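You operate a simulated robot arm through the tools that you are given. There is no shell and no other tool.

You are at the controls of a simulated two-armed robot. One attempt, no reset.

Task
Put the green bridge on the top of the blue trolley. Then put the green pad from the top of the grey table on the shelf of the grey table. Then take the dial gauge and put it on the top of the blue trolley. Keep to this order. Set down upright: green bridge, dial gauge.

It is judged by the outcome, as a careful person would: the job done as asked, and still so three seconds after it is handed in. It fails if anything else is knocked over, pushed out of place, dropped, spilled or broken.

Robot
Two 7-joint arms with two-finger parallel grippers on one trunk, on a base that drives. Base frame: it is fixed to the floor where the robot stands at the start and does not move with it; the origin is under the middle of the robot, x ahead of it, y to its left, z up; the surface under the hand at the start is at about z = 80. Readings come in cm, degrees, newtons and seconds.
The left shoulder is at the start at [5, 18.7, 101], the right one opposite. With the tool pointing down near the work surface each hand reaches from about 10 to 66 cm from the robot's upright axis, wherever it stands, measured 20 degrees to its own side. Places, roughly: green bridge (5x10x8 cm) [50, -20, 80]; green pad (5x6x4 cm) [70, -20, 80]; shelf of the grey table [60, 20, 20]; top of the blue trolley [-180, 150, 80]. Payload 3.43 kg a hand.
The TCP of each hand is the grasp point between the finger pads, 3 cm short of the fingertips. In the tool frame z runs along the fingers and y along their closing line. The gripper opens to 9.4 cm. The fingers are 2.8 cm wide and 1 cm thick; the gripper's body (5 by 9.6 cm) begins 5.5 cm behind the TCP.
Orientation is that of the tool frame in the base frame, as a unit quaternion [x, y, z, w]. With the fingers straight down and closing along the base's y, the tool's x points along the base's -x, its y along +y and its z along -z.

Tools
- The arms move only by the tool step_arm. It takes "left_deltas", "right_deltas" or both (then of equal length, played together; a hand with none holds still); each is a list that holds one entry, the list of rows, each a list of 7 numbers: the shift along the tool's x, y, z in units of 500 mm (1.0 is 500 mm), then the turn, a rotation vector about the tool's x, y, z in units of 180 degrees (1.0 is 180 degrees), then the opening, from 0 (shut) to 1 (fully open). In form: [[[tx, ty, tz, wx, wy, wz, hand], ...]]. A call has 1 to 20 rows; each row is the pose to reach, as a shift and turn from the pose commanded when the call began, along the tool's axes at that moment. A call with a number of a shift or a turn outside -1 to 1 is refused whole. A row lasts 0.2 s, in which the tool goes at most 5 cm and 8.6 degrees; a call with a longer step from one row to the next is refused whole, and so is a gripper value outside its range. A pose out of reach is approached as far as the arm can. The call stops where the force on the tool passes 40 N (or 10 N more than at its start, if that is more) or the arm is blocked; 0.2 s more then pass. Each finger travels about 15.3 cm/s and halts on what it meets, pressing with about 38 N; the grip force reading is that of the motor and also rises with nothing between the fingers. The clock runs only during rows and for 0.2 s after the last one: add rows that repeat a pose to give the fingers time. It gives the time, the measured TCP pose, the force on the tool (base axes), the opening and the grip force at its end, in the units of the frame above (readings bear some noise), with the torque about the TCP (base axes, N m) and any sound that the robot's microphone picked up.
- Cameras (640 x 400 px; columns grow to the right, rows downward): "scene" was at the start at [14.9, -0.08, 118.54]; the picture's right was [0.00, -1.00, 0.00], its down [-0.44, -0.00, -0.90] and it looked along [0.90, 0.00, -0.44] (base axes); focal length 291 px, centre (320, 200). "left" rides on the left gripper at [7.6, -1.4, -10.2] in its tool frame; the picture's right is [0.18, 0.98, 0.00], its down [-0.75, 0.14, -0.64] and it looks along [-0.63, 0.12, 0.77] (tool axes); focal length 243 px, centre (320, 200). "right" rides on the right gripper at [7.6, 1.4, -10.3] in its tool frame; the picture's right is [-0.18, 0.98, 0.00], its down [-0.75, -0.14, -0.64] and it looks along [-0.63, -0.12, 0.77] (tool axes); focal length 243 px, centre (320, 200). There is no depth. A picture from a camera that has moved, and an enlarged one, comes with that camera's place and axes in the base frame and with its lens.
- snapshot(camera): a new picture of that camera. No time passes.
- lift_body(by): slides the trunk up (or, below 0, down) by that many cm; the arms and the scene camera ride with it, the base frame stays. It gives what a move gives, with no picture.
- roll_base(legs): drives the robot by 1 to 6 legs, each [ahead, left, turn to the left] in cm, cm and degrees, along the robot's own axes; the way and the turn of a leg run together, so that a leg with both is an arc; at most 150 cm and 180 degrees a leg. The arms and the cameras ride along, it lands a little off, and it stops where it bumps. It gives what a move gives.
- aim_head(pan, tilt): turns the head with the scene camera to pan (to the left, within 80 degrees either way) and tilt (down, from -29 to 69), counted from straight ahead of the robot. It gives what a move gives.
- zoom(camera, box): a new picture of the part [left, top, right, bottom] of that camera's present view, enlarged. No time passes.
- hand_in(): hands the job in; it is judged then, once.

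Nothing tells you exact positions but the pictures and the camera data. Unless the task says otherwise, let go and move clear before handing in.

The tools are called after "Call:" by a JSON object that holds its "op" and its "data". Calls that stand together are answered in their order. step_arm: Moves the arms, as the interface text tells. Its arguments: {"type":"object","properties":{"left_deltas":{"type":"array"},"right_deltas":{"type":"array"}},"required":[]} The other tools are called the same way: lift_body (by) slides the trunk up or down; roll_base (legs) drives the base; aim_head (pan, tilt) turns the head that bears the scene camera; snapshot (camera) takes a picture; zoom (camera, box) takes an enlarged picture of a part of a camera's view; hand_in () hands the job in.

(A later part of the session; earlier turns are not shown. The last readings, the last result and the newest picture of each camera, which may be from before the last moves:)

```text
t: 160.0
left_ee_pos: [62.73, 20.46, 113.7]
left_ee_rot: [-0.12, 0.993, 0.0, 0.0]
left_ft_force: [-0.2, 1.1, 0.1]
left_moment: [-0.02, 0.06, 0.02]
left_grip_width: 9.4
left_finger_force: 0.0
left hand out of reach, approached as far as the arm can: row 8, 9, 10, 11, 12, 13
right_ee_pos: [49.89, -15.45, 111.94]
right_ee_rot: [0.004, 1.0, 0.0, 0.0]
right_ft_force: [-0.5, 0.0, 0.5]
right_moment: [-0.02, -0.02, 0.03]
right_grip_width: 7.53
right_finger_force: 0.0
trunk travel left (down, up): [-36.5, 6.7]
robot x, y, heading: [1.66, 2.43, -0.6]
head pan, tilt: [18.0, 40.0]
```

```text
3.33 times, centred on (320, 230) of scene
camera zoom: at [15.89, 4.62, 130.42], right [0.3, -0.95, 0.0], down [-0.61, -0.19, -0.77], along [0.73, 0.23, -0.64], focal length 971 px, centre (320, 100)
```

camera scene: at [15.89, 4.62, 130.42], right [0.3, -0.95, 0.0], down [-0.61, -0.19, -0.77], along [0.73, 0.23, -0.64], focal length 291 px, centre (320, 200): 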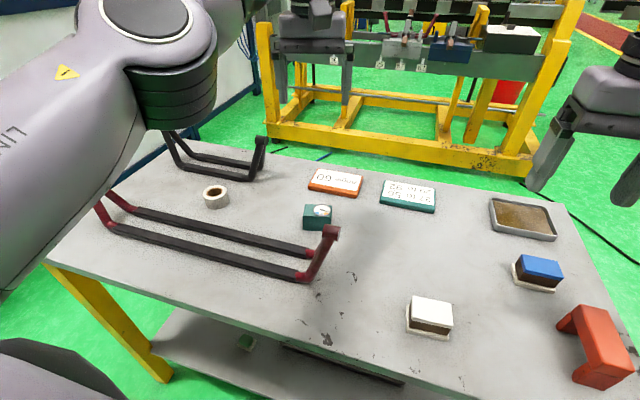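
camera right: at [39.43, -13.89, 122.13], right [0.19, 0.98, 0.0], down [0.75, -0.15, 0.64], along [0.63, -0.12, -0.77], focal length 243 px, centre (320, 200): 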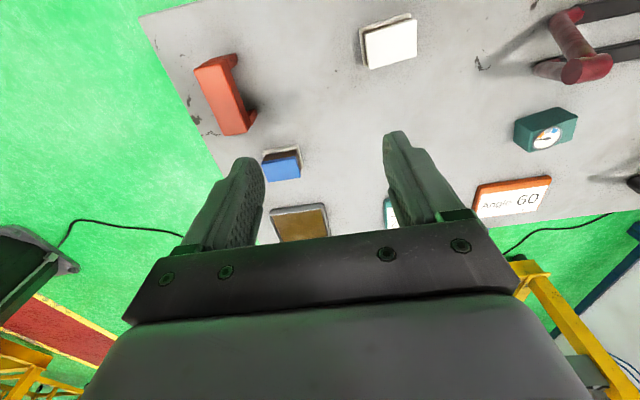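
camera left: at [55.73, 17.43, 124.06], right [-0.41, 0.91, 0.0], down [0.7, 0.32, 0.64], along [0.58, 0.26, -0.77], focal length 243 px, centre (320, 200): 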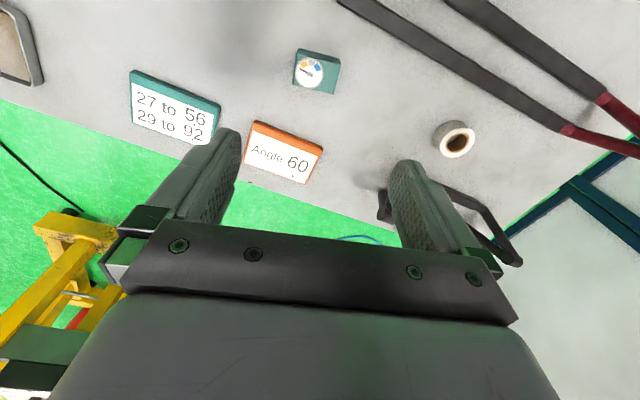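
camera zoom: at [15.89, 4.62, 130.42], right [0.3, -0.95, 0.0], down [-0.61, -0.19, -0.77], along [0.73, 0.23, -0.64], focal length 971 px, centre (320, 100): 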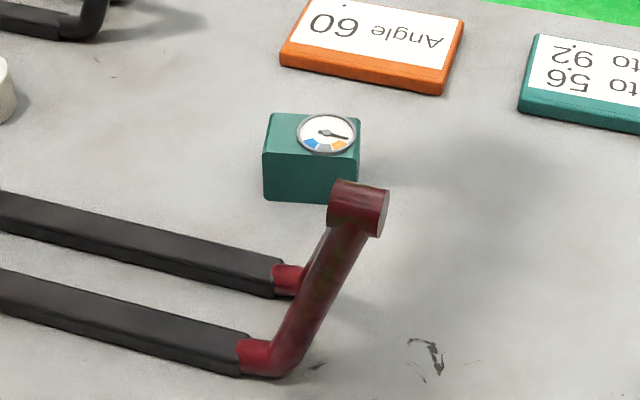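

The gauge's top centre is confirmed at [63.9, 20.3], turned about 12°, matching the hand. I'll descend partway and check reach and clearance from the red handle.

Call:
{"op": "step_arm", "data": {"left_deltas": [[[0, -0.004, 0.04, 0, 0, 0.002, 1.0], [0, -0.004, 0.09, 0, 0, 0.004, 1.0], [0, -0.004, 0.15, 0, 0, 0.006, 1.0], [0, -0.004, 0.21, 0, 0, 0.006, 1.0], [0, -0.004, 0.26, 0, 0, 0.006, 1.0], [0, -0.004, 0.31, 0, 0, 0.006, 1.0], [0, -0.004, 0.34, 0, 0, 0.006, 1.0], [0, -0.004, 0.34, 0, 0, 0.006, 1.0]]]}}

Call:
{"op": "snapshot", "data": {"camera": "left"}}

Call:
{"op": "snapshot", "data": {"camera": "scene"}}

Call:
{"op": "snapshot", "data": {"camera": "right"}}

```text
t: 161.8
left_ee_pos: [62.66, 20.32, 96.59]
left_ee_rot: [-0.111, 0.994, 0.001, 0.0]
left_ft_force: [-0.4, -0.3, -0.5]
left_moment: [-0.01, 0.02, 0.03]
left_grip_width: 9.41
left_finger_force: 0.0
right_ee_pos: [49.93, -15.39, 111.91]
right_ee_rot: [0.004, 1.0, -0.001, 0.0]
right_ft_force: [0.1, 0.2, 0.8]
right_moment: [0.0, 0.01, 0.0]
right_grip_width: 7.51
right_finger_force: 0.0
trunk travel left (down, up): [-36.5, 6.7]
robot x, y, heading: [2.09, 2.13, -0.3]
head pan, tilt: [18.0, 40.0]
```

```text
taken
camera left: at [55.58, 17.29, 106.95], right [-0.4, 0.92, 0.0], down [0.7, 0.3, 0.64], along [0.59, 0.25, -0.77], focal length 243 px, centre (320, 200)
```

left: 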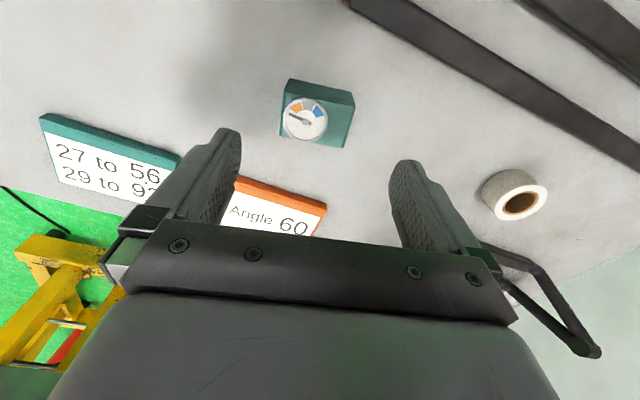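

```text
taken
camera scene: at [15.87, 4.57, 130.43], right [0.3, -0.95, 0.0], down [-0.61, -0.19, -0.77], along [0.73, 0.23, -0.64], focal length 291 px, centre (320, 200)
```

scene: 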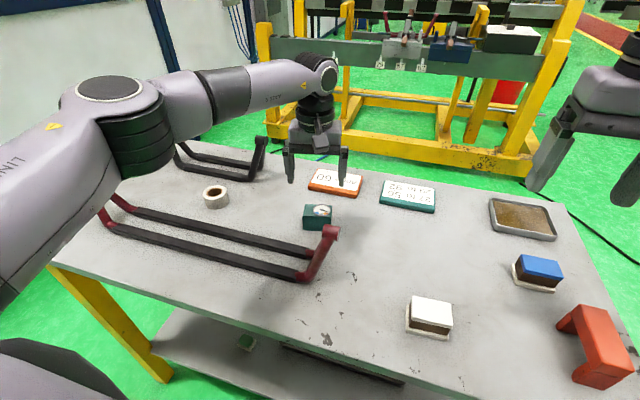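

```text
taken
camera right: at [42.39, -13.93, 122.13], right [0.19, 0.98, 0.0], down [0.75, -0.15, 0.64], along [0.63, -0.12, -0.77], focal length 243 px, centre (320, 200)
```

right: 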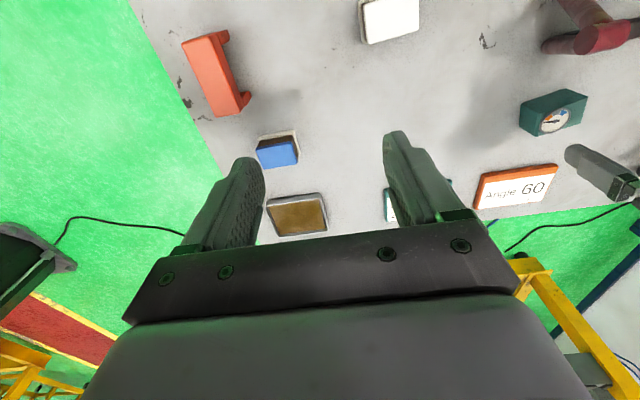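

The hand is now within reach. I'll shift 1.6 cm forward and descend to just above the gauge.

Call:
{"op": "step_arm", "data": {"left_deltas": [[[-0.0156, -0.0035, 0.02, 0, 0, 0, 1.0], [-0.0312, -0.0071, 0.05, 0, 0, 0, 1.0], [-0.0312, -0.0071, 0.09, 0, 0, 0, 1.0], [-0.0312, -0.0071, 0.13, 0, 0, 0, 1.0], [-0.0312, -0.0071, 0.16, 0, 0, 0, 1.0], [-0.0312, -0.0071, 0.16, 0, 0, 0, 1.0]]]}}

Call:
{"op": "snapshot", "data": {"camera": "left"}}

Call:
{"op": "zoom", "data": {"camera": "scene", "box": [220, 120, 420, 290]}}

Call:
{"op": "zoom", "data": {"camera": "right", "box": [480, 0, 640, 200]}}

```text
t: 163.2
left_ee_pos: [64.33, 20.32, 88.48]
left_ee_rot: [-0.11, 0.994, 0.0, 0.0]
left_ft_force: [0.5, 0.7, -0.2]
left_moment: [0.05, 0.0, 0.01]
left_grip_width: 9.39
left_finger_force: 0.0
right_ee_pos: [49.94, -15.4, 111.93]
right_ee_rot: [0.005, 1.0, 0.0, 0.001]
right_ft_force: [0.3, -0.4, -0.5]
right_moment: [0.02, 0.0, 0.02]
right_grip_width: 7.55
right_finger_force: 0.1
trunk travel left (down, up): [-36.5, 6.7]
robot x, y, heading: [1.73, 2.2, -0.3]
head pan, tilt: [18.0, 40.0]
```

```text
taken
camera left: at [57.21, 17.35, 98.84], right [-0.4, 0.92, 0.0], down [0.7, 0.3, 0.64], along [0.59, 0.25, -0.77], focal length 243 px, centre (320, 200)
```

left: 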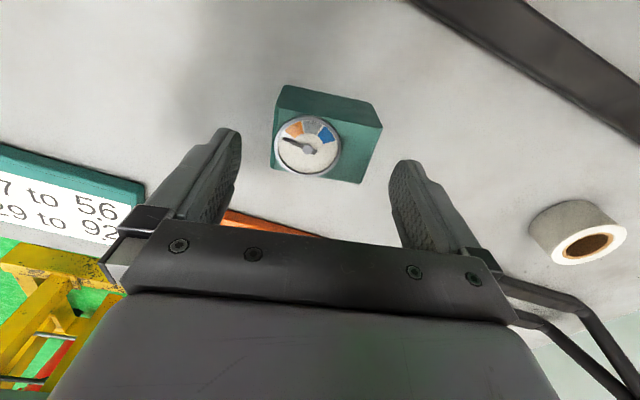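

```text
2.35 times, centred on (320, 205) of scene
camera zoom: at [15.87, 4.57, 130.43], right [0.3, -0.95, 0.0], down [-0.61, -0.19, -0.77], along [0.73, 0.23, -0.64], focal length 685 px, centre (320, 188)
```

zoom: 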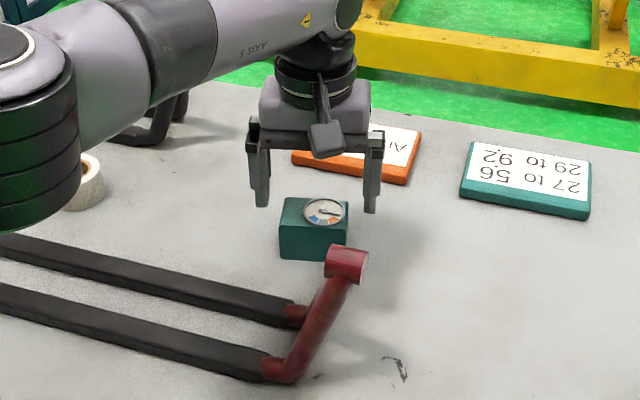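

```text
2.00 times, centred on (560, 100) of right
camera zoom: at [42.39, -13.94, 122.13], right [0.19, 0.98, 0.0], down [0.75, -0.15, 0.64], along [0.63, -0.12, -0.77], focal length 485 px, centre (-160, 400)
```

zoom: 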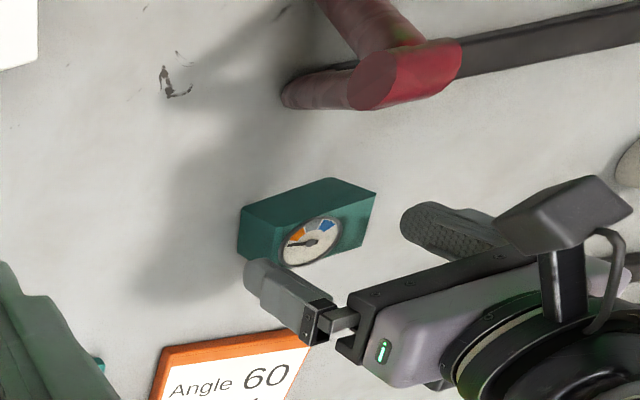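

The gauge lies centred between the open fingers and the hand's camera clears the red hub. I'll descend the remaining 4.9 cm.

Call:
{"op": "step_arm", "data": {"left_deltas": [[[0, 0.004, 0.02, 0, 0, 0, 1.0], [0, 0.004, 0.045, 0, 0, 0, 1.0], [0, 0.004, 0.07, 0, 0, 0, 1.0], [0, 0.004, 0.088, 0, 0, 0, 1.0], [0, 0.004, 0.0976, 0, 0, 0, 1.0], [0, 0.004, 0.0976, 0, 0, 0, 1.0]]]}}

Call:
{"op": "snapshot", "data": {"camera": "left"}}

Call:
{"op": "zoom", "data": {"camera": "right", "box": [480, 0, 640, 200]}}

Call:
{"op": "zoom", "data": {"camera": "scene", "box": [220, 120, 420, 290]}}

```text
t: 164.6
left_ee_pos: [64.26, 20.47, 83.65]
left_ee_rot: [-0.111, 0.994, 0.0, 0.0]
left_ft_force: [-0.5, -0.1, 0.6]
left_moment: [0.0, 0.03, -0.01]
left_grip_width: 9.36
left_finger_force: 0.1
right_ee_pos: [50.0, -15.49, 111.87]
right_ee_rot: [0.005, 1.0, 0.0, 0.001]
right_ft_force: [-0.7, 0.1, 0.2]
right_moment: [-0.01, 0.01, 0.02]
right_grip_width: 7.52
right_finger_force: 0.0
trunk travel left (down, up): [-36.5, 6.7]
robot x, y, heading: [2.08, 2.29, -0.6]
head pan, tilt: [18.0, 40.0]
```

```text
taken
camera left: at [57.08, 17.44, 93.99], right [-0.4, 0.92, 0.0], down [0.7, 0.3, 0.64], along [0.59, 0.25, -0.77], focal length 243 px, centre (320, 200)
```

left: 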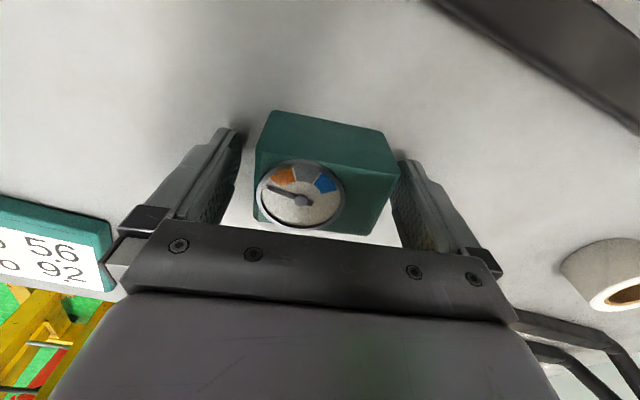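

```text
2.00 times, centred on (560, 100) of right
camera zoom: at [42.39, -13.94, 122.13], right [0.19, 0.98, 0.0], down [0.75, -0.15, 0.64], along [0.63, -0.12, -0.77], focal length 485 px, centre (-160, 400)
```

zoom: 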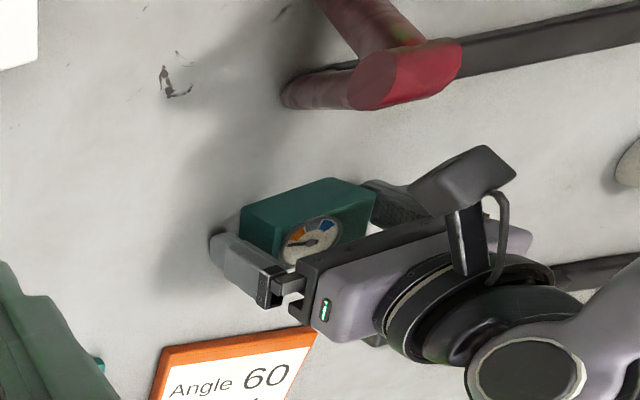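

```text
2.35 times, centred on (320, 205) of scene
camera zoom: at [15.88, 4.57, 130.43], right [0.3, -0.95, 0.0], down [-0.61, -0.19, -0.77], along [0.73, 0.23, -0.64], focal length 685 px, centre (320, 188)
```

zoom: 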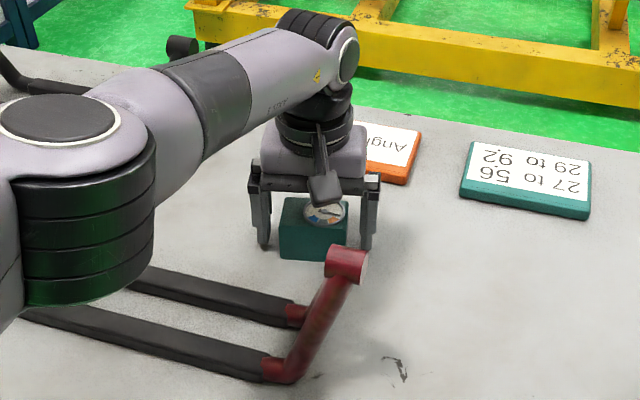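

Fingers straddle the gauge with clearance all round. I'll close gently and then make a slow test lift.

Call:
{"op": "step_arm", "data": {"left_deltas": [[[0, 0, 0, 0, 0, 0, 0.85], [0, 0, 0, 0, 0, 0, 0.75], [0, 0, 0, 0, 0, 0, 0.65], [0, 0, 0, 0, 0, 0, 0.5], [0, 0, 0, 0, 0, 0, 0.3], [0, 0, 0, 0, 0, 0, 0.0], [0, 0, 0, 0, 0, 0, 0.0], [0, 0, -0.004, 0, 0, 0, 0.0], [0, 0, -0.01, 0, 0, 0, 0.0], [0, 0, -0.016, 0, 0, 0, 0.0], [0, 0, -0.022, 0, 0, 0, 0.0]]]}}

Call:
{"op": "snapshot", "data": {"camera": "left"}}

Call:
{"op": "zoom", "data": {"camera": "scene", "box": [220, 120, 420, 290]}}

```text
t: 167.0
left_ee_pos: [64.44, 20.43, 84.77]
left_ee_rot: [-0.11, 0.994, 0.0, 0.0]
left_ft_force: [1.1, -0.4, -0.8]
left_moment: [0.01, 0.03, 0.0]
left_grip_width: 7.04
left_finger_force: 24.9
right_ee_pos: [49.96, -15.49, 111.9]
right_ee_rot: [0.005, 1.0, 0.0, 0.0]
right_ft_force: [0.2, -0.3, -1.0]
right_moment: [-0.03, 0.0, 0.0]
right_grip_width: 7.5
right_finger_force: 0.1
trunk travel left (down, up): [-36.5, 6.7]
robot x, y, heading: [1.9, 2.22, -0.5]
head pan, tilt: [18.0, 40.0]
```

```text
taken
camera left: at [57.25, 17.42, 95.21], right [-0.4, 0.92, 0.0], down [0.7, 0.3, 0.64], along [0.59, 0.25, -0.77], focal length 243 px, centre (320, 200)
```

left: 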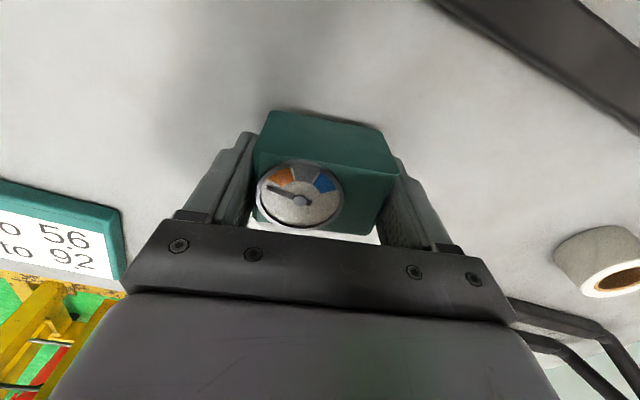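

```text
2.35 times, centred on (320, 205) of scene
camera zoom: at [15.89, 4.57, 130.42], right [0.3, -0.95, 0.0], down [-0.61, -0.19, -0.77], along [0.73, 0.23, -0.64], focal length 685 px, centre (320, 188)
```

zoom: 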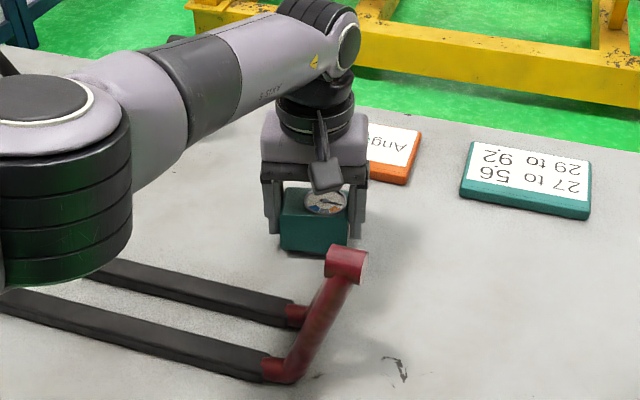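

The gauge has lifted off the table, though this grip reads only 25 N, so I'll move gently. I'll continue the slow lift.

Call:
{"op": "step_arm", "data": {"left_deltas": [[[0, 0, -0.004, 0, 0, 0, 0.0], [0, 0, -0.01, 0, 0, 0, 0.0], [0, 0, -0.018, 0, 0, 0, 0.0], [0, 0, -0.026, 0, 0, 0, 0.0], [0, 0, -0.034, 0, 0, 0, 0.0], [0, 0, -0.042, 0, 0, 0, 0.0], [0, 0, -0.05, 0, 0, 0, 0.0], [0, 0, -0.058, 0, 0, 0, 0.0]]]}}

Call:
{"op": "snapshot", "data": {"camera": "left"}}

Call:
{"op": "zoom", "data": {"camera": "right", "box": [480, 0, 640, 200]}}

```text
t: 168.8
left_ee_pos: [64.44, 20.29, 87.69]
left_ee_rot: [-0.11, 0.994, 0.0, -0.001]
left_ft_force: [0.3, 1.0, -1.9]
left_moment: [-0.01, 0.02, 0.01]
left_grip_width: 7.04
left_finger_force: 24.6
right_ee_pos: [49.94, -15.44, 111.86]
right_ee_rot: [0.005, 1.0, 0.0, 0.0]
right_ft_force: [1.0, 0.7, 0.3]
right_moment: [-0.01, 0.02, -0.01]
right_grip_width: 7.52
right_finger_force: 0.0
trunk travel left (down, up): [-36.5, 6.7]
robot x, y, heading: [1.9, 2.27, -0.5]
head pan, tilt: [18.0, 40.0]
```

```text
taken
camera left: at [57.22, 17.43, 98.1], right [-0.4, 0.92, 0.0], down [0.7, 0.3, 0.64], along [0.59, 0.25, -0.77], focal length 243 px, centre (320, 200)
```

left: 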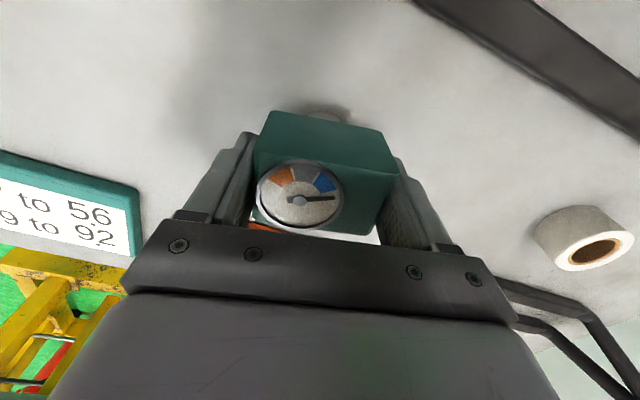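

```text
2.00 times, centred on (560, 100) of right
camera zoom: at [42.41, -13.93, 122.12], right [0.19, 0.98, 0.0], down [0.75, -0.15, 0.64], along [0.63, -0.12, -0.77], focal length 485 px, centre (-160, 400)
```

zoom: 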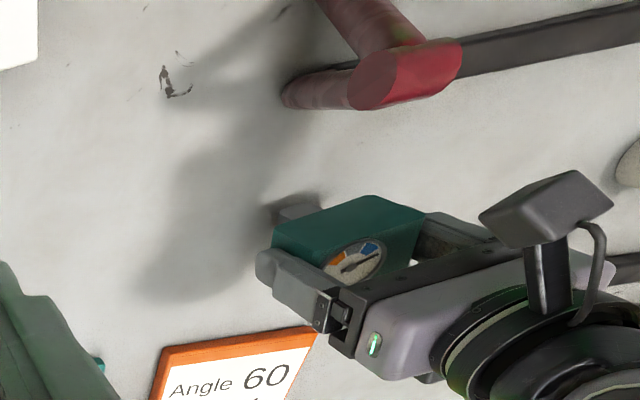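

It's lifting steadily, but I notice the needle has swung and a grey thing is visible beneath the gauge. I'll look closely at that before going on.

Call:
{"op": "zoom", "data": {"camera": "right", "box": [530, 70, 610, 150]}}

Call:
{"op": "zoom", "data": {"camera": "scene", "box": [280, 160, 360, 240]}}

Call:
{"op": "zoom", "data": {"camera": "left", "box": [230, 80, 430, 240]}}

```text
5.00 times, centred on (570, 110) of right
camera zoom: at [42.41, -13.93, 122.12], right [0.19, 0.98, 0.0], down [0.75, -0.15, 0.64], along [0.63, -0.12, -0.77], focal length 1213 px, centre (-930, 650)
```

zoom: 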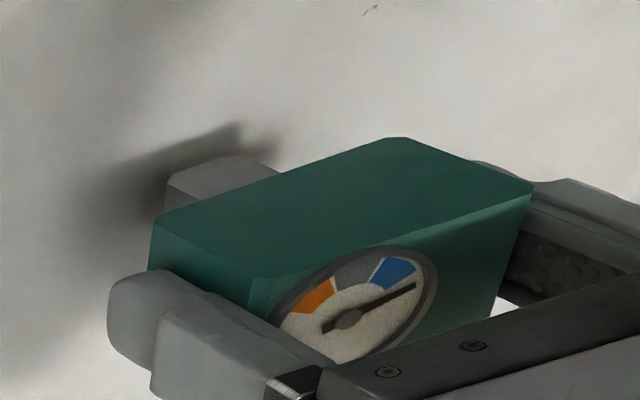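

```text
5.00 times, centred on (320, 200) of scene
camera zoom: at [15.89, 4.57, 130.42], right [0.3, -0.95, 0.0], down [-0.61, -0.19, -0.77], along [0.73, 0.23, -0.64], focal length 1456 px, centre (320, 200)
```

zoom: 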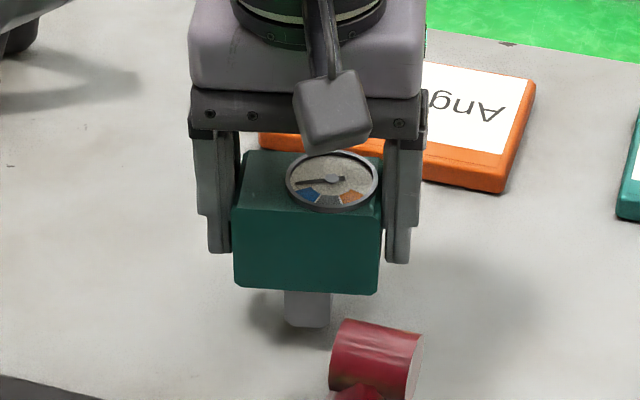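

```text
2.50 times, centred on (330, 160) of left
camera zoom: at [57.22, 17.43, 98.1], right [-0.4, 0.92, 0.0], down [0.7, 0.3, 0.64], along [0.59, 0.25, -0.77], focal length 606 px, centre (295, 300)
```

zoom: 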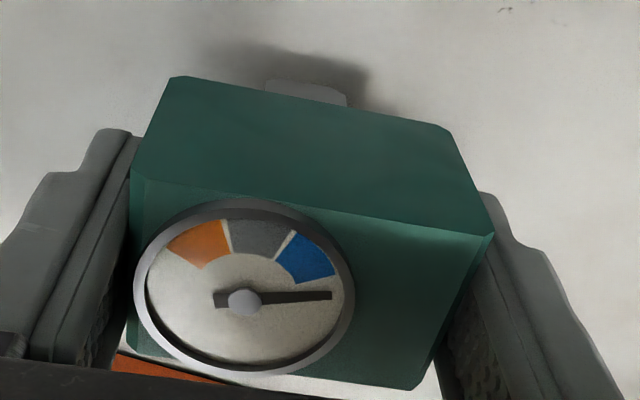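

The grey part is the gauge's own spring plunger, which extends when it's lifted, so that explains the needle. I'll keep lifting slowly to about z = 106.

Call:
{"op": "step_arm", "data": {"left_deltas": [[[0, 0, -0.006, 0, 0, 0, 0.0], [0, 0, -0.016, 0, 0, 0, 0.0], [0, 0, -0.03, 0, 0, 0, 0.0], [0, 0, -0.046, 0, 0, 0, 0.0], [0, 0, -0.064, 0, 0, 0, 0.0], [0, 0, -0.084, 0, 0, 0, 0.0], [0, 0, -0.104, 0, 0, 0, 0.0], [0, 0, -0.124, 0, 0, 0, 0.0], [0, 0, -0.144, 0, 0, 0, 0.0], [0, 0, -0.164, 0, 0, 0, 0.0], [0, 0, -0.184, 0, 0, 0, 0.0], [0, 0, -0.204, 0, 0, 0, 0.0], [0, 0, -0.224, 0, 0, 0, 0.0], [0, 0, -0.244, 0, 0, 0, 0.0], [0, 0, -0.264, 0, 0, 0, 0.0], [0, 0, -0.284, 0, 0, 0, 0.0], [0, 0, -0.302, 0, 0, 0, 0.0], [0, 0, -0.316, 0, 0, 0, 0.0], [0, 0, -0.326, 0, 0, 0, 0.0], [0, 0, -0.33, 0, 0, 0, 0.0]]]}}

Call:
{"op": "snapshot", "data": {"camera": "left"}}

Call:
{"op": "snapshot", "data": {"camera": "scene"}}

```text
t: 173.0
left_ee_pos: [64.4, 20.52, 104.28]
left_ee_rot: [-0.111, 0.994, 0.0, 0.0]
left_ft_force: [0.7, 0.3, -1.3]
left_moment: [-0.01, -0.01, 0.03]
left_grip_width: 7.02
left_finger_force: 25.1
right_ee_pos: [49.95, -15.57, 111.78]
right_ee_rot: [0.005, 1.0, 0.0, 0.0]
right_ft_force: [-0.1, 0.6, 1.1]
right_moment: [0.04, 0.02, -0.02]
right_grip_width: 7.5
right_finger_force: 0.1
trunk travel left (down, up): [-36.5, 6.7]
robot x, y, heading: [2.2, 2.24, -0.6]
head pan, tilt: [18.0, 40.0]
```

```text
taken
camera left: at [57.25, 17.5, 114.59], right [-0.4, 0.92, 0.0], down [0.7, 0.3, 0.64], along [0.59, 0.25, -0.77], focal length 243 px, centre (320, 200)
```

left: 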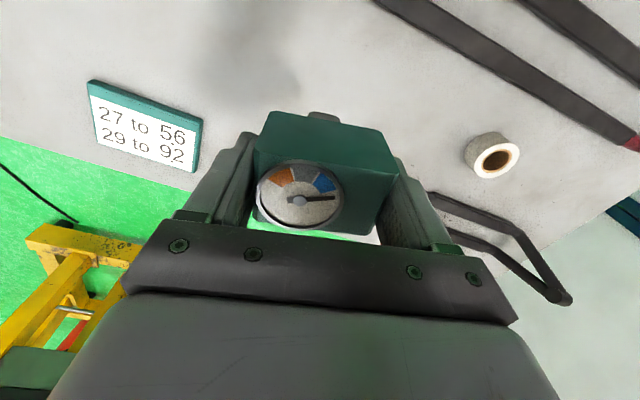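

```text
taken
camera scene: at [15.9, 4.58, 130.42], right [0.3, -0.95, 0.0], down [-0.61, -0.19, -0.77], along [0.73, 0.23, -0.64], focal length 291 px, centre (320, 200)
```

scene: 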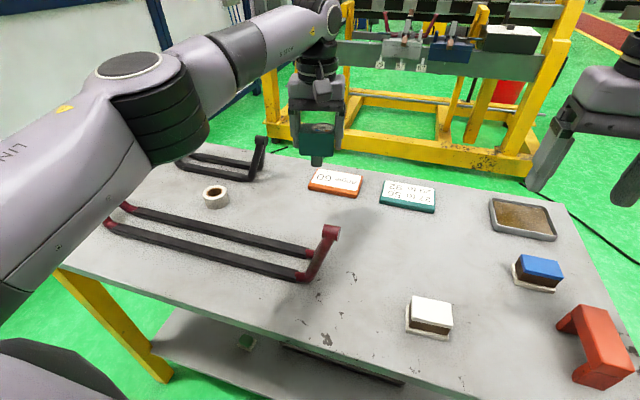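

The gauge is held steadily at z = 104. I'll raise the trunk a little more, back straight out and turn towards the trolley side.

Call:
{"op": "lift_body", "data": {"by": 6}}

Call:
{"op": "roll_base", "data": {"legs": [[-60, 0, 0], [0, 0, 90.5]]}}

Call:
{"op": "aim_head", "data": {"pan": 0, "tilt": 30}}

Call:
{"op": "snapshot", "data": {"camera": "scene"}}

Call:
{"op": "snapshot", "data": {"camera": "left"}}

```text
t: 174.0
left_ee_pos: [64.45, 20.42, 110.18]
left_ee_rot: [-0.111, 0.994, 0.0, 0.001]
left_ft_force: [0.4, 0.4, -2.1]
left_moment: [0.01, -0.03, 0.02]
left_grip_width: 7.03
left_finger_force: 24.6
right_ee_pos: [49.97, -15.48, 117.86]
right_ee_rot: [0.004, 1.0, -0.001, 0.0]
right_ft_force: [-0.2, -1.6, -0.1]
right_moment: [-0.01, -0.04, -0.03]
right_grip_width: 7.52
right_finger_force: 0.0
trunk travel left (down, up): [-42.5, 0.7]
robot x, y, heading: [1.83, 2.58, -0.7]
head pan, tilt: [18.0, 40.0]
```

```text
t: 181.2
left_ee_pos: [-78.14, 64.48, 110.19]
left_ee_rot: [0.784, -0.621, -0.001, 0.0]
left_ft_force: [-0.5, 0.5, -2.1]
left_moment: [-0.01, -0.01, -0.01]
left_grip_width: 6.98
left_finger_force: 25.3
right_ee_pos: [-42.12, 50.52, 117.9]
right_ee_rot: [-0.706, 0.708, 0.0, 0.0]
right_ft_force: [-0.4, -0.6, 0.0]
right_moment: [0.0, -0.01, -0.01]
right_grip_width: 7.52
right_finger_force: 0.0
trunk travel left (down, up): [-42.5, 0.7]
robot x, y, heading: [-59.2, 2.35, 89.6]
head pan, tilt: [18.0, 40.0]
```

```text
t: 182.0
left_ee_pos: [-78.16, 64.58, 110.1]
left_ee_rot: [0.784, -0.621, 0.0, 0.0]
left_ft_force: [0.9, 0.3, -1.8]
left_moment: [0.03, 0.02, 0.0]
left_grip_width: 7.02
left_finger_force: 24.8
right_ee_pos: [-42.09, 50.46, 117.84]
right_ee_rot: [-0.707, 0.708, 0.0, 0.0]
right_ft_force: [0.5, -0.7, 0.1]
right_moment: [0.03, 0.0, 0.03]
right_grip_width: 7.54
right_finger_force: 0.1
trunk travel left (down, up): [-42.5, 0.7]
robot x, y, heading: [-59.18, 2.38, 89.6]
head pan, tilt: [0.0, 30.0]
```

```text
taken
camera scene: at [-59.44, 17.18, 137.95], right [1.0, 0.0, 0.0], down [0.0, -0.5, -0.87], along [0.0, 0.87, -0.5], focal length 291 px, centre (320, 200)
```

scene: 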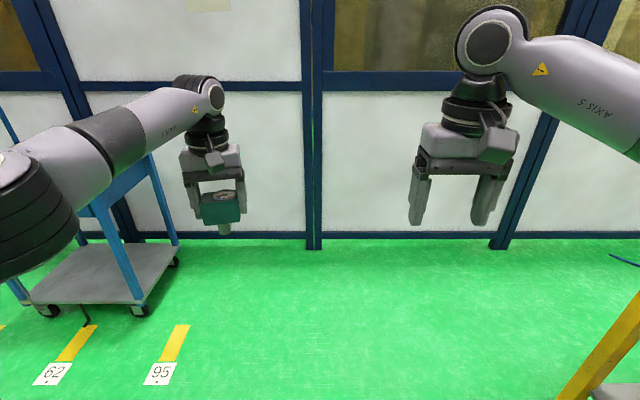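

```text
taken
camera left: at [-75.03, 57.62, 120.57], right [-0.92, -0.4, 0.0], down [-0.31, 0.7, 0.64], along [-0.26, 0.59, -0.77], focal length 243 px, centre (320, 200)
```

left: 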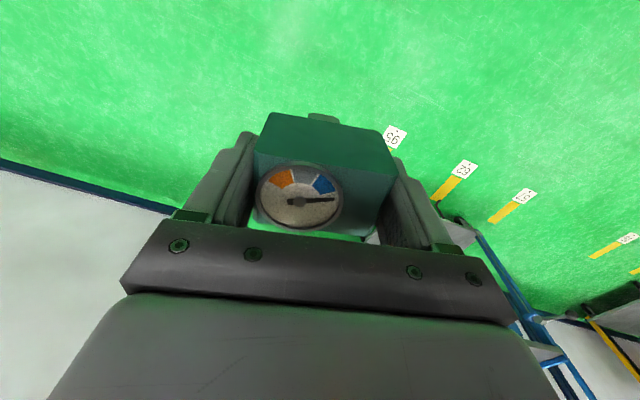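

The gauge is held steady. I'll strafe left to line up with the trolley.

Call:
{"op": "roll_base", "data": {"legs": [[0, 113, 0.4]]}}

Call:
{"op": "aim_head", "data": {"pan": 5, "tilt": 28}}

Call:
{"op": "snapshot", "data": {"camera": "scene"}}

```text
t: 192.4
left_ee_pos: [-194.76, 62.46, 110.11]
left_ee_rot: [0.792, -0.61, 0.0, 0.0]
left_ft_force: [-0.2, -0.1, -2.1]
left_moment: [0.01, 0.01, 0.0]
left_grip_width: 6.97
left_finger_force: 24.9
right_ee_pos: [-158.18, 49.38, 117.99]
right_ee_rot: [0.717, -0.697, 0.0, 0.0]
right_ft_force: [0.0, 0.2, -0.5]
right_moment: [-0.01, -0.02, 0.01]
right_grip_width: 7.52
right_finger_force: 0.0
trunk travel left (down, up): [-42.5, 0.7]
robot x, y, heading: [-174.07, 0.87, 91.6]
head pan, tilt: [0.0, 30.0]
```

```text
t: 193.0
left_ee_pos: [-194.64, 62.49, 110.23]
left_ee_rot: [0.793, -0.61, 0.0, 0.0]
left_ft_force: [-0.6, 0.1, -3.4]
left_moment: [0.0, 0.02, 0.02]
left_grip_width: 7.05
left_finger_force: 25.0
right_ee_pos: [-158.3, 49.44, 117.91]
right_ee_rot: [0.716, -0.698, 0.0, 0.0]
right_ft_force: [-0.2, 0.1, 0.5]
right_moment: [0.0, -0.03, 0.01]
right_grip_width: 7.5
right_finger_force: 0.1
trunk travel left (down, up): [-42.5, 0.7]
robot x, y, heading: [-174.25, 1.0, 91.8]
head pan, tilt: [5.0, 28.0]
```

```text
taken
camera scene: at [-175.42, 15.65, 138.27], right [0.99, 0.11, 0.0], down [0.05, -0.47, -0.88], along [-0.1, 0.88, -0.47], focal length 291 px, centre (320, 200)
```

scene: 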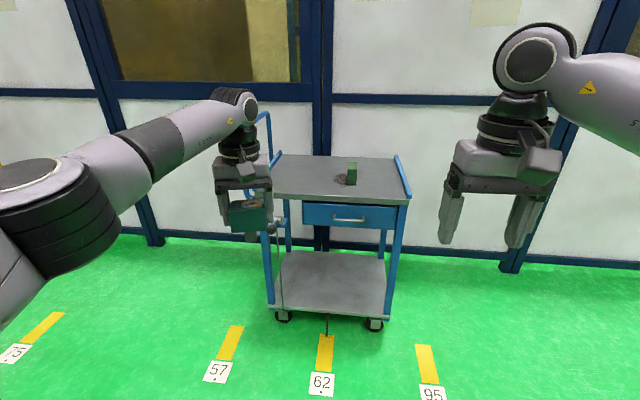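

The bridge still stands on the trolley and the way ahead is clear. I'll drive forward, correcting the heading and shifting slightly right.

Call:
{"op": "roll_base", "data": {"legs": [[75, -5.5, -1.7]]}}

Call:
{"op": "aim_head", "data": {"pan": 5, "tilt": 40}}

Call:
{"op": "snapshot", "data": {"camera": "scene"}}

Call:
{"op": "snapshot", "data": {"camera": "left"}}

Call:
{"op": "snapshot", "data": {"camera": "right"}}

```text
t: 197.1
left_ee_pos: [-189.02, 136.65, 110.2]
left_ee_rot: [0.785, -0.619, 0.001, 0.0]
left_ft_force: [0.0, 0.0, -2.1]
left_moment: [0.02, 0.0, 0.01]
left_grip_width: 7.04
left_finger_force: 25.1
right_ee_pos: [-152.8, 122.73, 117.87]
right_ee_rot: [0.709, -0.705, -0.001, 0.0]
right_ft_force: [-0.4, -0.3, 0.5]
right_moment: [0.0, 0.01, 0.01]
right_grip_width: 7.52
right_finger_force: 0.1
trunk travel left (down, up): [-42.5, 0.7]
robot x, y, heading: [-169.56, 74.67, 90.5]
head pan, tilt: [5.0, 28.0]
```

```text
t: 197.8
left_ee_pos: [-188.99, 136.62, 110.27]
left_ee_rot: [0.785, -0.619, 0.0, 0.0]
left_ft_force: [-0.1, -0.5, -2.1]
left_moment: [0.01, -0.01, 0.0]
left_grip_width: 7.0
left_finger_force: 24.9
right_ee_pos: [-152.84, 122.71, 117.92]
right_ee_rot: [0.709, -0.705, 0.0, -0.001]
right_ft_force: [-0.2, -1.3, 0.4]
right_moment: [-0.02, -0.02, 0.02]
right_grip_width: 7.53
right_finger_force: 0.1
trunk travel left (down, up): [-42.5, 0.7]
robot x, y, heading: [-169.59, 74.39, 90.5]
head pan, tilt: [5.0, 40.0]
```

```text
taken
camera scene: at [-170.74, 88.77, 136.43], right [1.0, 0.09, 0.0], down [0.06, -0.64, -0.77], along [-0.07, 0.76, -0.64], focal length 291 px, centre (320, 200)
```

scene: 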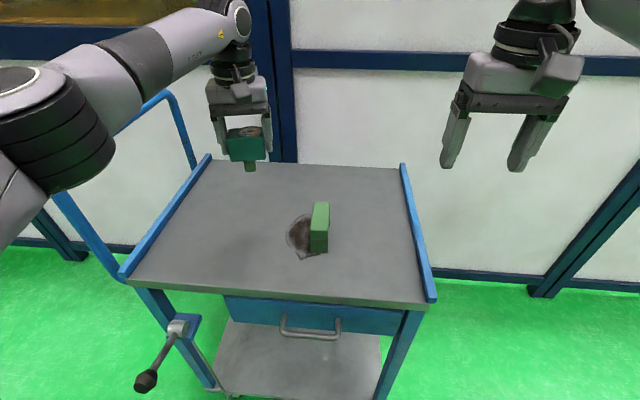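

```text
taken
camera left: at [-185.84, 129.68, 120.57], right [-0.91, -0.41, 0.0], down [-0.31, 0.7, 0.64], along [-0.26, 0.59, -0.77], focal length 243 px, centre (320, 200)
```

left: 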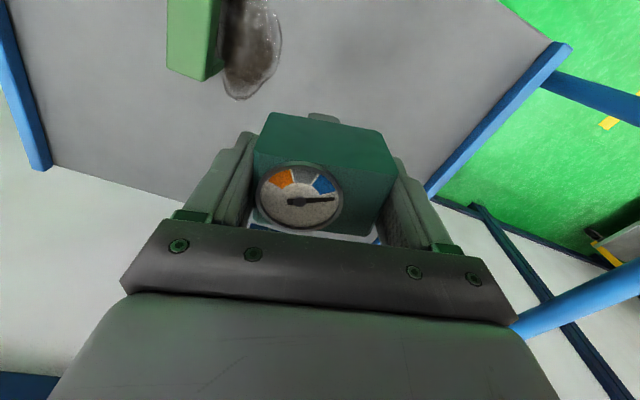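

```text
taken
camera right: at [-154.15, 115.12, 128.13], right [-0.98, 0.18, 0.0], down [0.14, 0.75, 0.64], along [0.11, 0.63, -0.77], focal length 243 px, centre (320, 200)
```

right: 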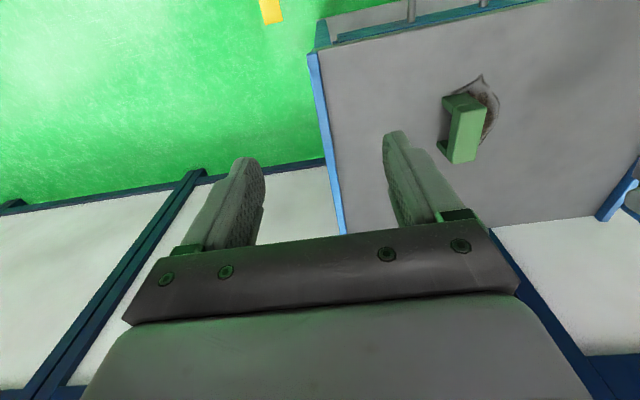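

The gauge hangs over a free area of the trolley top at [-189, 137], 12 cm clear of the bridge. I'll lower it gently to just above plunger contact.

Call:
{"op": "step_arm", "data": {"left_deltas": [[[0, 0, 0.006, 0, 0, 0, 0.0], [0, 0, 0.018, 0, 0, 0, 0.0], [0, 0, 0.034, 0, 0, 0, 0.0], [0, 0, 0.054, 0, 0, 0, 0.0], [0, 0, 0.076, 0, 0, 0, 0.0], [0, 0, 0.1, 0, 0, 0, 0.0], [0, 0, 0.124, 0, 0, 0, 0.0], [0, 0, 0.148, 0, 0, 0, 0.0], [0, 0, 0.172, 0, 0, 0, 0.0], [0, 0, 0.196, 0, 0, 0, 0.0], [0, 0, 0.22, 0, 0, 0, 0.0], [0, 0, 0.244, 0, 0, 0, 0.0], [0, 0, 0.268, 0, 0, 0, 0.0], [0, 0, 0.29, 0, 0, 0, 0.0], [0, 0, 0.31, 0, 0, 0, 0.0], [0, 0, 0.326, 0, 0, 0, 0.0], [0, 0, 0.338, 0, 0, 0, 0.0], [0, 0, 0.346, 0, 0, 0, 0.0], [0, 0, 0.35, 0, 0, 0, 0.0]]]}}

Call:
{"op": "snapshot", "data": {"camera": "scene"}}

Call:
{"op": "snapshot", "data": {"camera": "left"}}

```text
t: 201.8
left_ee_pos: [-188.96, 136.69, 92.7]
left_ee_rot: [0.785, -0.619, -0.001, 0.0]
left_ft_force: [0.6, 0.0, -2.2]
left_moment: [0.03, 0.03, 0.01]
left_grip_width: 7.03
left_finger_force: 25.1
right_ee_pos: [-152.88, 122.76, 117.99]
right_ee_rot: [0.709, -0.706, 0.001, 0.0]
right_ft_force: [0.2, -0.6, 0.4]
right_moment: [-0.02, 0.0, 0.02]
right_grip_width: 7.5
right_finger_force: 0.0
trunk travel left (down, up): [-42.5, 0.7]
robot x, y, heading: [-169.83, 74.4, 90.3]
head pan, tilt: [5.0, 40.0]
```

```text
taken
camera scene: at [-170.74, 88.77, 136.42], right [1.0, 0.09, 0.0], down [0.06, -0.64, -0.77], along [-0.07, 0.76, -0.64], focal length 291 px, centre (320, 200)
```

scene: 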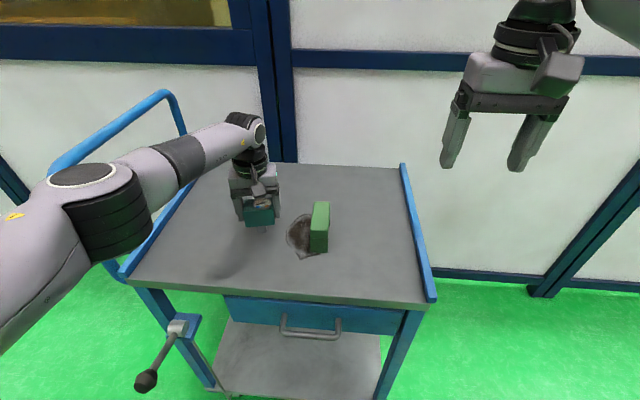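

```text
taken
camera left: at [-185.85, 129.69, 103.03], right [-0.91, -0.41, 0.0], down [-0.31, 0.7, 0.64], along [-0.26, 0.59, -0.77], focal length 243 px, centre (320, 200)
```

left: 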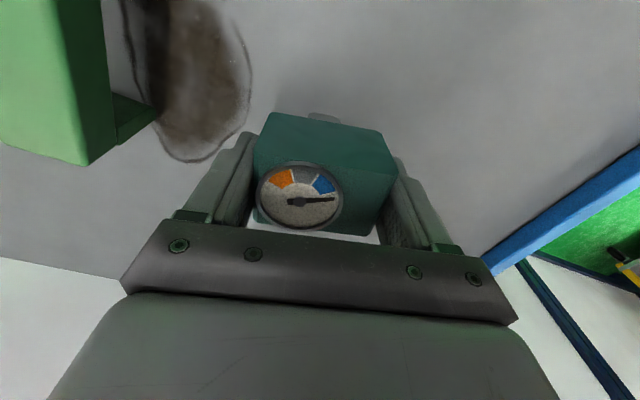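

Nearly there, with the plunger about 2 cm above the top. I'll lower in fine steps now.

Call:
{"op": "step_arm", "data": {"left_deltas": [[[0, 0, 0.006, 0, 0, 0, 0.0], [0, 0, 0.014, 0, 0, 0, 0.0], [0, 0, 0.022, 0, 0, 0, 0.0], [0, 0, 0.03, 0, 0, 0, 0.0], [0, 0, 0.038, 0, 0, 0, 0.0], [0, 0, 0.046, 0, 0, 0, 0.0], [0, 0, 0.052, 0, 0, 0, 0.0], [0, 0, 0.058, 0, 0, 0, 0.0], [0, 0, 0.064, 0, 0, 0, 0.0], [0, 0, 0.068, 0, 0, 0, 0.0], [0, 0, 0.068, 0, 0, 0, 0.0]]]}}

Call:
{"op": "snapshot", "data": {"camera": "left"}}

Call:
{"op": "zoom", "data": {"camera": "scene", "box": [190, 130, 350, 270]}}

```text
t: 204.2
left_ee_pos: [-188.98, 136.59, 89.48]
left_ee_rot: [0.785, -0.619, 0.001, 0.0]
left_ft_force: [0.0, -0.5, -1.7]
left_moment: [0.01, -0.01, -0.02]
left_grip_width: 7.0
left_finger_force: 25.1
left hand out of reach, approached as far as the arm can: row 10, 11
right_ee_pos: [-152.75, 122.7, 117.9]
right_ee_rot: [0.71, -0.705, 0.0, 0.0]
right_ft_force: [-0.4, -1.0, -0.4]
right_moment: [-0.01, 0.02, -0.04]
right_grip_width: 7.51
right_finger_force: 0.2
trunk travel left (down, up): [-42.5, 0.7]
robot x, y, heading: [-169.72, 74.56, 90.2]
head pan, tilt: [5.0, 40.0]
```

```text
taken
camera left: at [-185.84, 129.48, 99.89], right [-0.91, -0.41, 0.0], down [-0.31, 0.7, 0.64], along [-0.26, 0.59, -0.77], focal length 243 px, centre (320, 200)
```

left: 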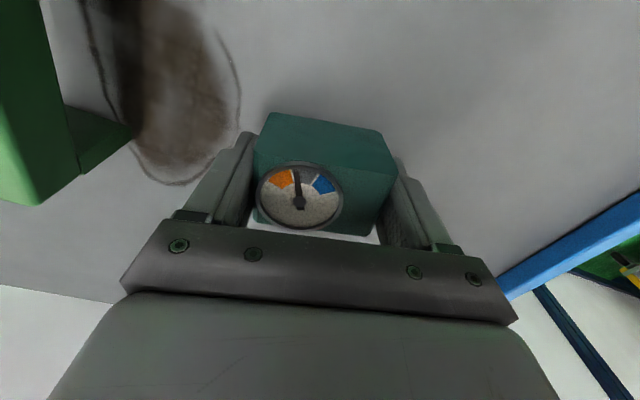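

```text
2.86 times, centred on (270, 200) of scene
camera zoom: at [-170.74, 88.77, 136.42], right [1.0, 0.09, 0.0], down [0.06, -0.64, -0.77], along [-0.07, 0.76, -0.64], focal length 832 px, centre (463, 200)
```

zoom: 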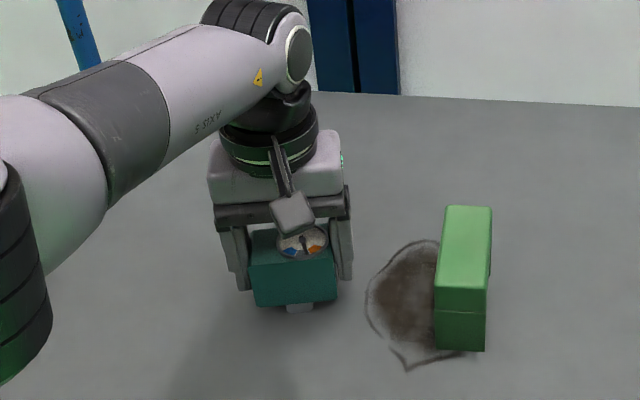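

The plunger has touched (needle at mid scale), but the arm is at its reach limit. I'll lower the rest with the trunk in small amounts.

Call:
{"op": "lift_body", "data": {"by": -0.9}}

Call:
{"op": "zoom", "data": {"camera": "scene", "box": [190, 130, 350, 270]}}

Call:
{"op": "snapshot", "data": {"camera": "left"}}

```text
t: 204.8
left_ee_pos: [-188.96, 136.53, 88.72]
left_ee_rot: [0.786, -0.619, 0.0, 0.0]
left_ft_force: [-0.2, -0.1, -1.5]
left_moment: [0.06, 0.02, -0.03]
left_grip_width: 6.99
left_finger_force: 25.5
right_ee_pos: [-152.92, 122.71, 117.1]
right_ee_rot: [0.709, -0.705, -0.001, -0.001]
right_ft_force: [-0.9, 0.4, 0.9]
right_moment: [-0.01, 0.0, 0.03]
right_grip_width: 7.49
right_finger_force: 0.0
trunk travel left (down, up): [-41.6, 1.6]
robot x, y, heading: [-169.61, 74.77, 90.3]
head pan, tilt: [5.0, 40.0]
```

```text
2.86 times, centred on (270, 200) of scene
camera zoom: at [-170.74, 88.75, 135.52], right [1.0, 0.09, 0.0], down [0.06, -0.64, -0.77], along [-0.07, 0.76, -0.64], focal length 832 px, centre (463, 200)
```

zoom: 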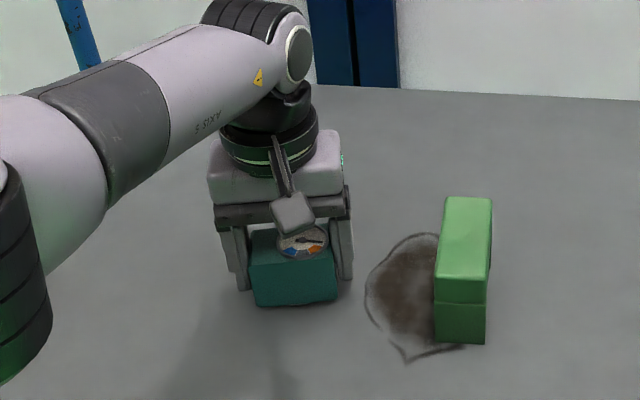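

```text
taken
camera left: at [-185.83, 129.47, 99.01], right [-0.91, -0.41, 0.0], down [-0.31, 0.7, 0.64], along [-0.26, 0.59, -0.77], focal length 243 px, centre (320, 200)
```

left: 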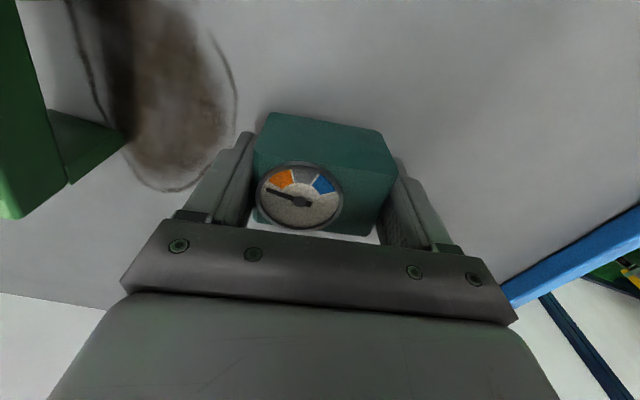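

The needle is almost back to its resting mark, so the box is within a few millimetres of the surface. I'll lower a bit more while watching the force.

Call:
{"op": "lift_body", "data": {"by": -0.4}}

Call:
{"op": "lift_body", "data": {"by": -0.2}}

Call:
{"op": "snapshot", "data": {"camera": "left"}}

```text
t: 205.3
left_ee_pos: [-188.97, 136.47, 88.18]
left_ee_rot: [0.786, -0.619, 0.0, 0.0]
left_ft_force: [-0.1, 0.9, -0.8]
left_moment: [-0.04, 0.02, 0.01]
left_grip_width: 7.02
left_finger_force: 25.4
right_ee_pos: [-152.88, 122.65, 116.57]
right_ee_rot: [0.709, -0.705, -0.001, -0.001]
right_ft_force: [0.5, -0.4, -0.7]
right_moment: [0.01, 0.01, -0.02]
right_grip_width: 7.52
right_finger_force: 0.0
trunk travel left (down, up): [-41.2, 2.0]
robot x, y, heading: [-169.5, 74.92, 90.2]
head pan, tilt: [5.0, 40.0]
```

```text
t: 205.8
left_ee_pos: [-188.97, 136.41, 88.05]
left_ee_rot: [0.786, -0.619, -0.001, 0.0]
left_ft_force: [-0.3, 0.3, -2.5]
left_moment: [-0.04, 0.02, 0.0]
left_grip_width: 7.0
left_finger_force: 24.9
right_ee_pos: [-152.83, 122.75, 116.37]
right_ee_rot: [0.709, -0.705, -0.001, 0.001]
right_ft_force: [-0.3, -0.2, -0.1]
right_moment: [0.0, 0.02, -0.01]
right_grip_width: 7.51
right_finger_force: 0.1
trunk travel left (down, up): [-41.0, 2.2]
robot x, y, heading: [-169.98, 74.46, 90.3]
head pan, tilt: [5.0, 40.0]
```

```text
taken
camera left: at [-185.84, 129.48, 98.4], right [-0.91, -0.41, 0.0], down [-0.31, 0.7, 0.64], along [-0.26, 0.59, -0.77], focal length 243 px, centre (320, 200)
```

left: 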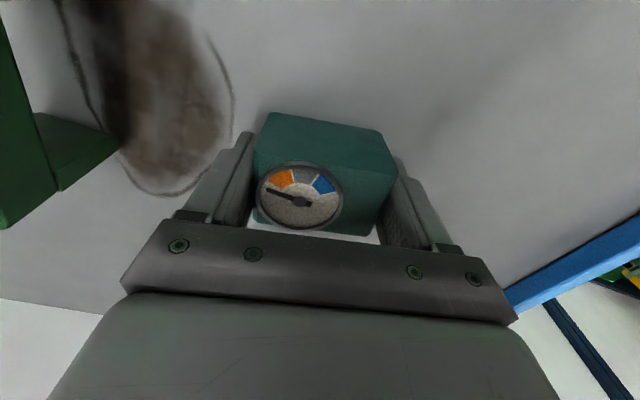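

No box contact yet. I'll go on with 2 mm trunk steps.

Call:
{"op": "lift_body", "data": {"by": -0.2}}

Call:
{"op": "lift_body", "data": {"by": -0.2}}

```text
t: 206.3
left_ee_pos: [-188.91, 136.45, 87.81]
left_ee_rot: [0.786, -0.619, -0.001, 0.0]
left_ft_force: [-0.5, -1.0, -1.4]
left_moment: [0.0, 0.0, 0.03]
left_grip_width: 6.99
left_finger_force: 25.0
right_ee_pos: [-152.81, 122.7, 116.2]
right_ee_rot: [0.709, -0.705, 0.001, -0.001]
right_ft_force: [-0.2, -0.2, -0.2]
right_moment: [-0.02, -0.02, 0.02]
right_grip_width: 7.52
right_finger_force: 0.0
trunk travel left (down, up): [-40.8, 2.4]
robot x, y, heading: [-169.85, 74.36, 90.4]
head pan, tilt: [5.0, 40.0]
```

```text
t: 206.9
left_ee_pos: [-189.01, 136.33, 87.44]
left_ee_rot: [0.786, -0.619, 0.001, 0.0]
left_ft_force: [0.1, -0.1, -0.6]
left_moment: [-0.03, 0.02, 0.05]
left_grip_width: 7.0
left_finger_force: 25.2
right_ee_pos: [-152.83, 122.75, 116.03]
right_ee_rot: [0.709, -0.705, -0.001, -0.001]
right_ft_force: [0.1, -0.4, 0.3]
right_moment: [-0.02, 0.02, -0.01]
right_grip_width: 7.5
right_finger_force: 0.0
trunk travel left (down, up): [-40.6, 2.6]
robot x, y, heading: [-169.96, 74.57, 90.1]
head pan, tilt: [5.0, 40.0]
```

Call:
{"op": "lift_body", "data": {"by": -0.15}}

Call:
{"op": "zoom", "data": {"camera": "scene", "box": [220, 160, 300, 230]}}

Call:
{"op": "lift_body", "data": {"by": -0.15}}

```text
t: 207.4
left_ee_pos: [-188.99, 136.46, 87.58]
left_ee_rot: [0.786, -0.618, -0.001, -0.001]
left_ft_force: [-0.6, -0.8, 7.5]
left_moment: [-0.22, 0.06, -0.02]
left_grip_width: 7.0
left_finger_force: 25.1
right_ee_pos: [-152.84, 122.65, 116.05]
right_ee_rot: [0.709, -0.705, -0.001, -0.001]
right_ft_force: [0.2, 0.9, -0.2]
right_moment: [0.0, 0.02, -0.01]
right_grip_width: 7.52
right_finger_force: 0.0
trunk travel left (down, up): [-40.4, 2.7]
robot x, y, heading: [-170.04, 74.39, 90.1]
head pan, tilt: [5.0, 40.0]
```

```text
5.71 times, centred on (260, 195) of scene
camera zoom: at [-170.72, 88.67, 134.4], right [1.0, 0.09, 0.0], down [0.06, -0.64, -0.77], along [-0.07, 0.76, -0.64], focal length 1664 px, centre (663, 229)
```

zoom: 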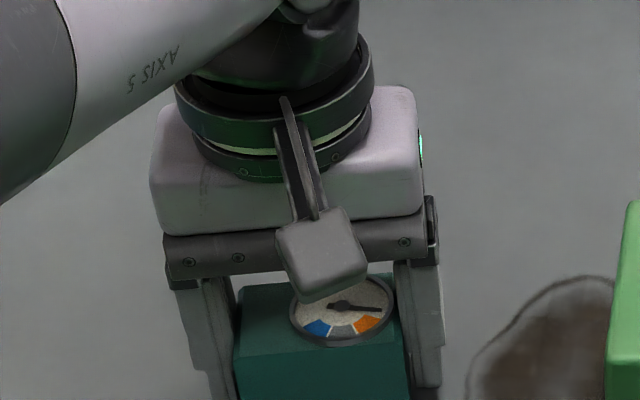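

```text
t: 207.9
left_ee_pos: [-188.89, 136.33, 87.58]
left_ee_rot: [0.786, -0.619, -0.002, -0.002]
left_ft_force: [-1.6, 0.3, 18.8]
left_moment: [-0.4, 0.01, -0.04]
left_grip_width: 7.01
left_finger_force: 25.4
right_ee_pos: [-152.78, 122.65, 115.79]
right_ee_rot: [0.709, -0.705, -0.002, -0.001]
right_ft_force: [-0.5, 0.5, -0.3]
right_moment: [-0.01, 0.03, -0.05]
right_grip_width: 7.53
right_finger_force: 0.0
trunk travel left (down, up): [-40.3, 2.9]
robot x, y, heading: [-169.82, 74.43, 90.5]
head pan, tilt: [5.0, 40.0]
```

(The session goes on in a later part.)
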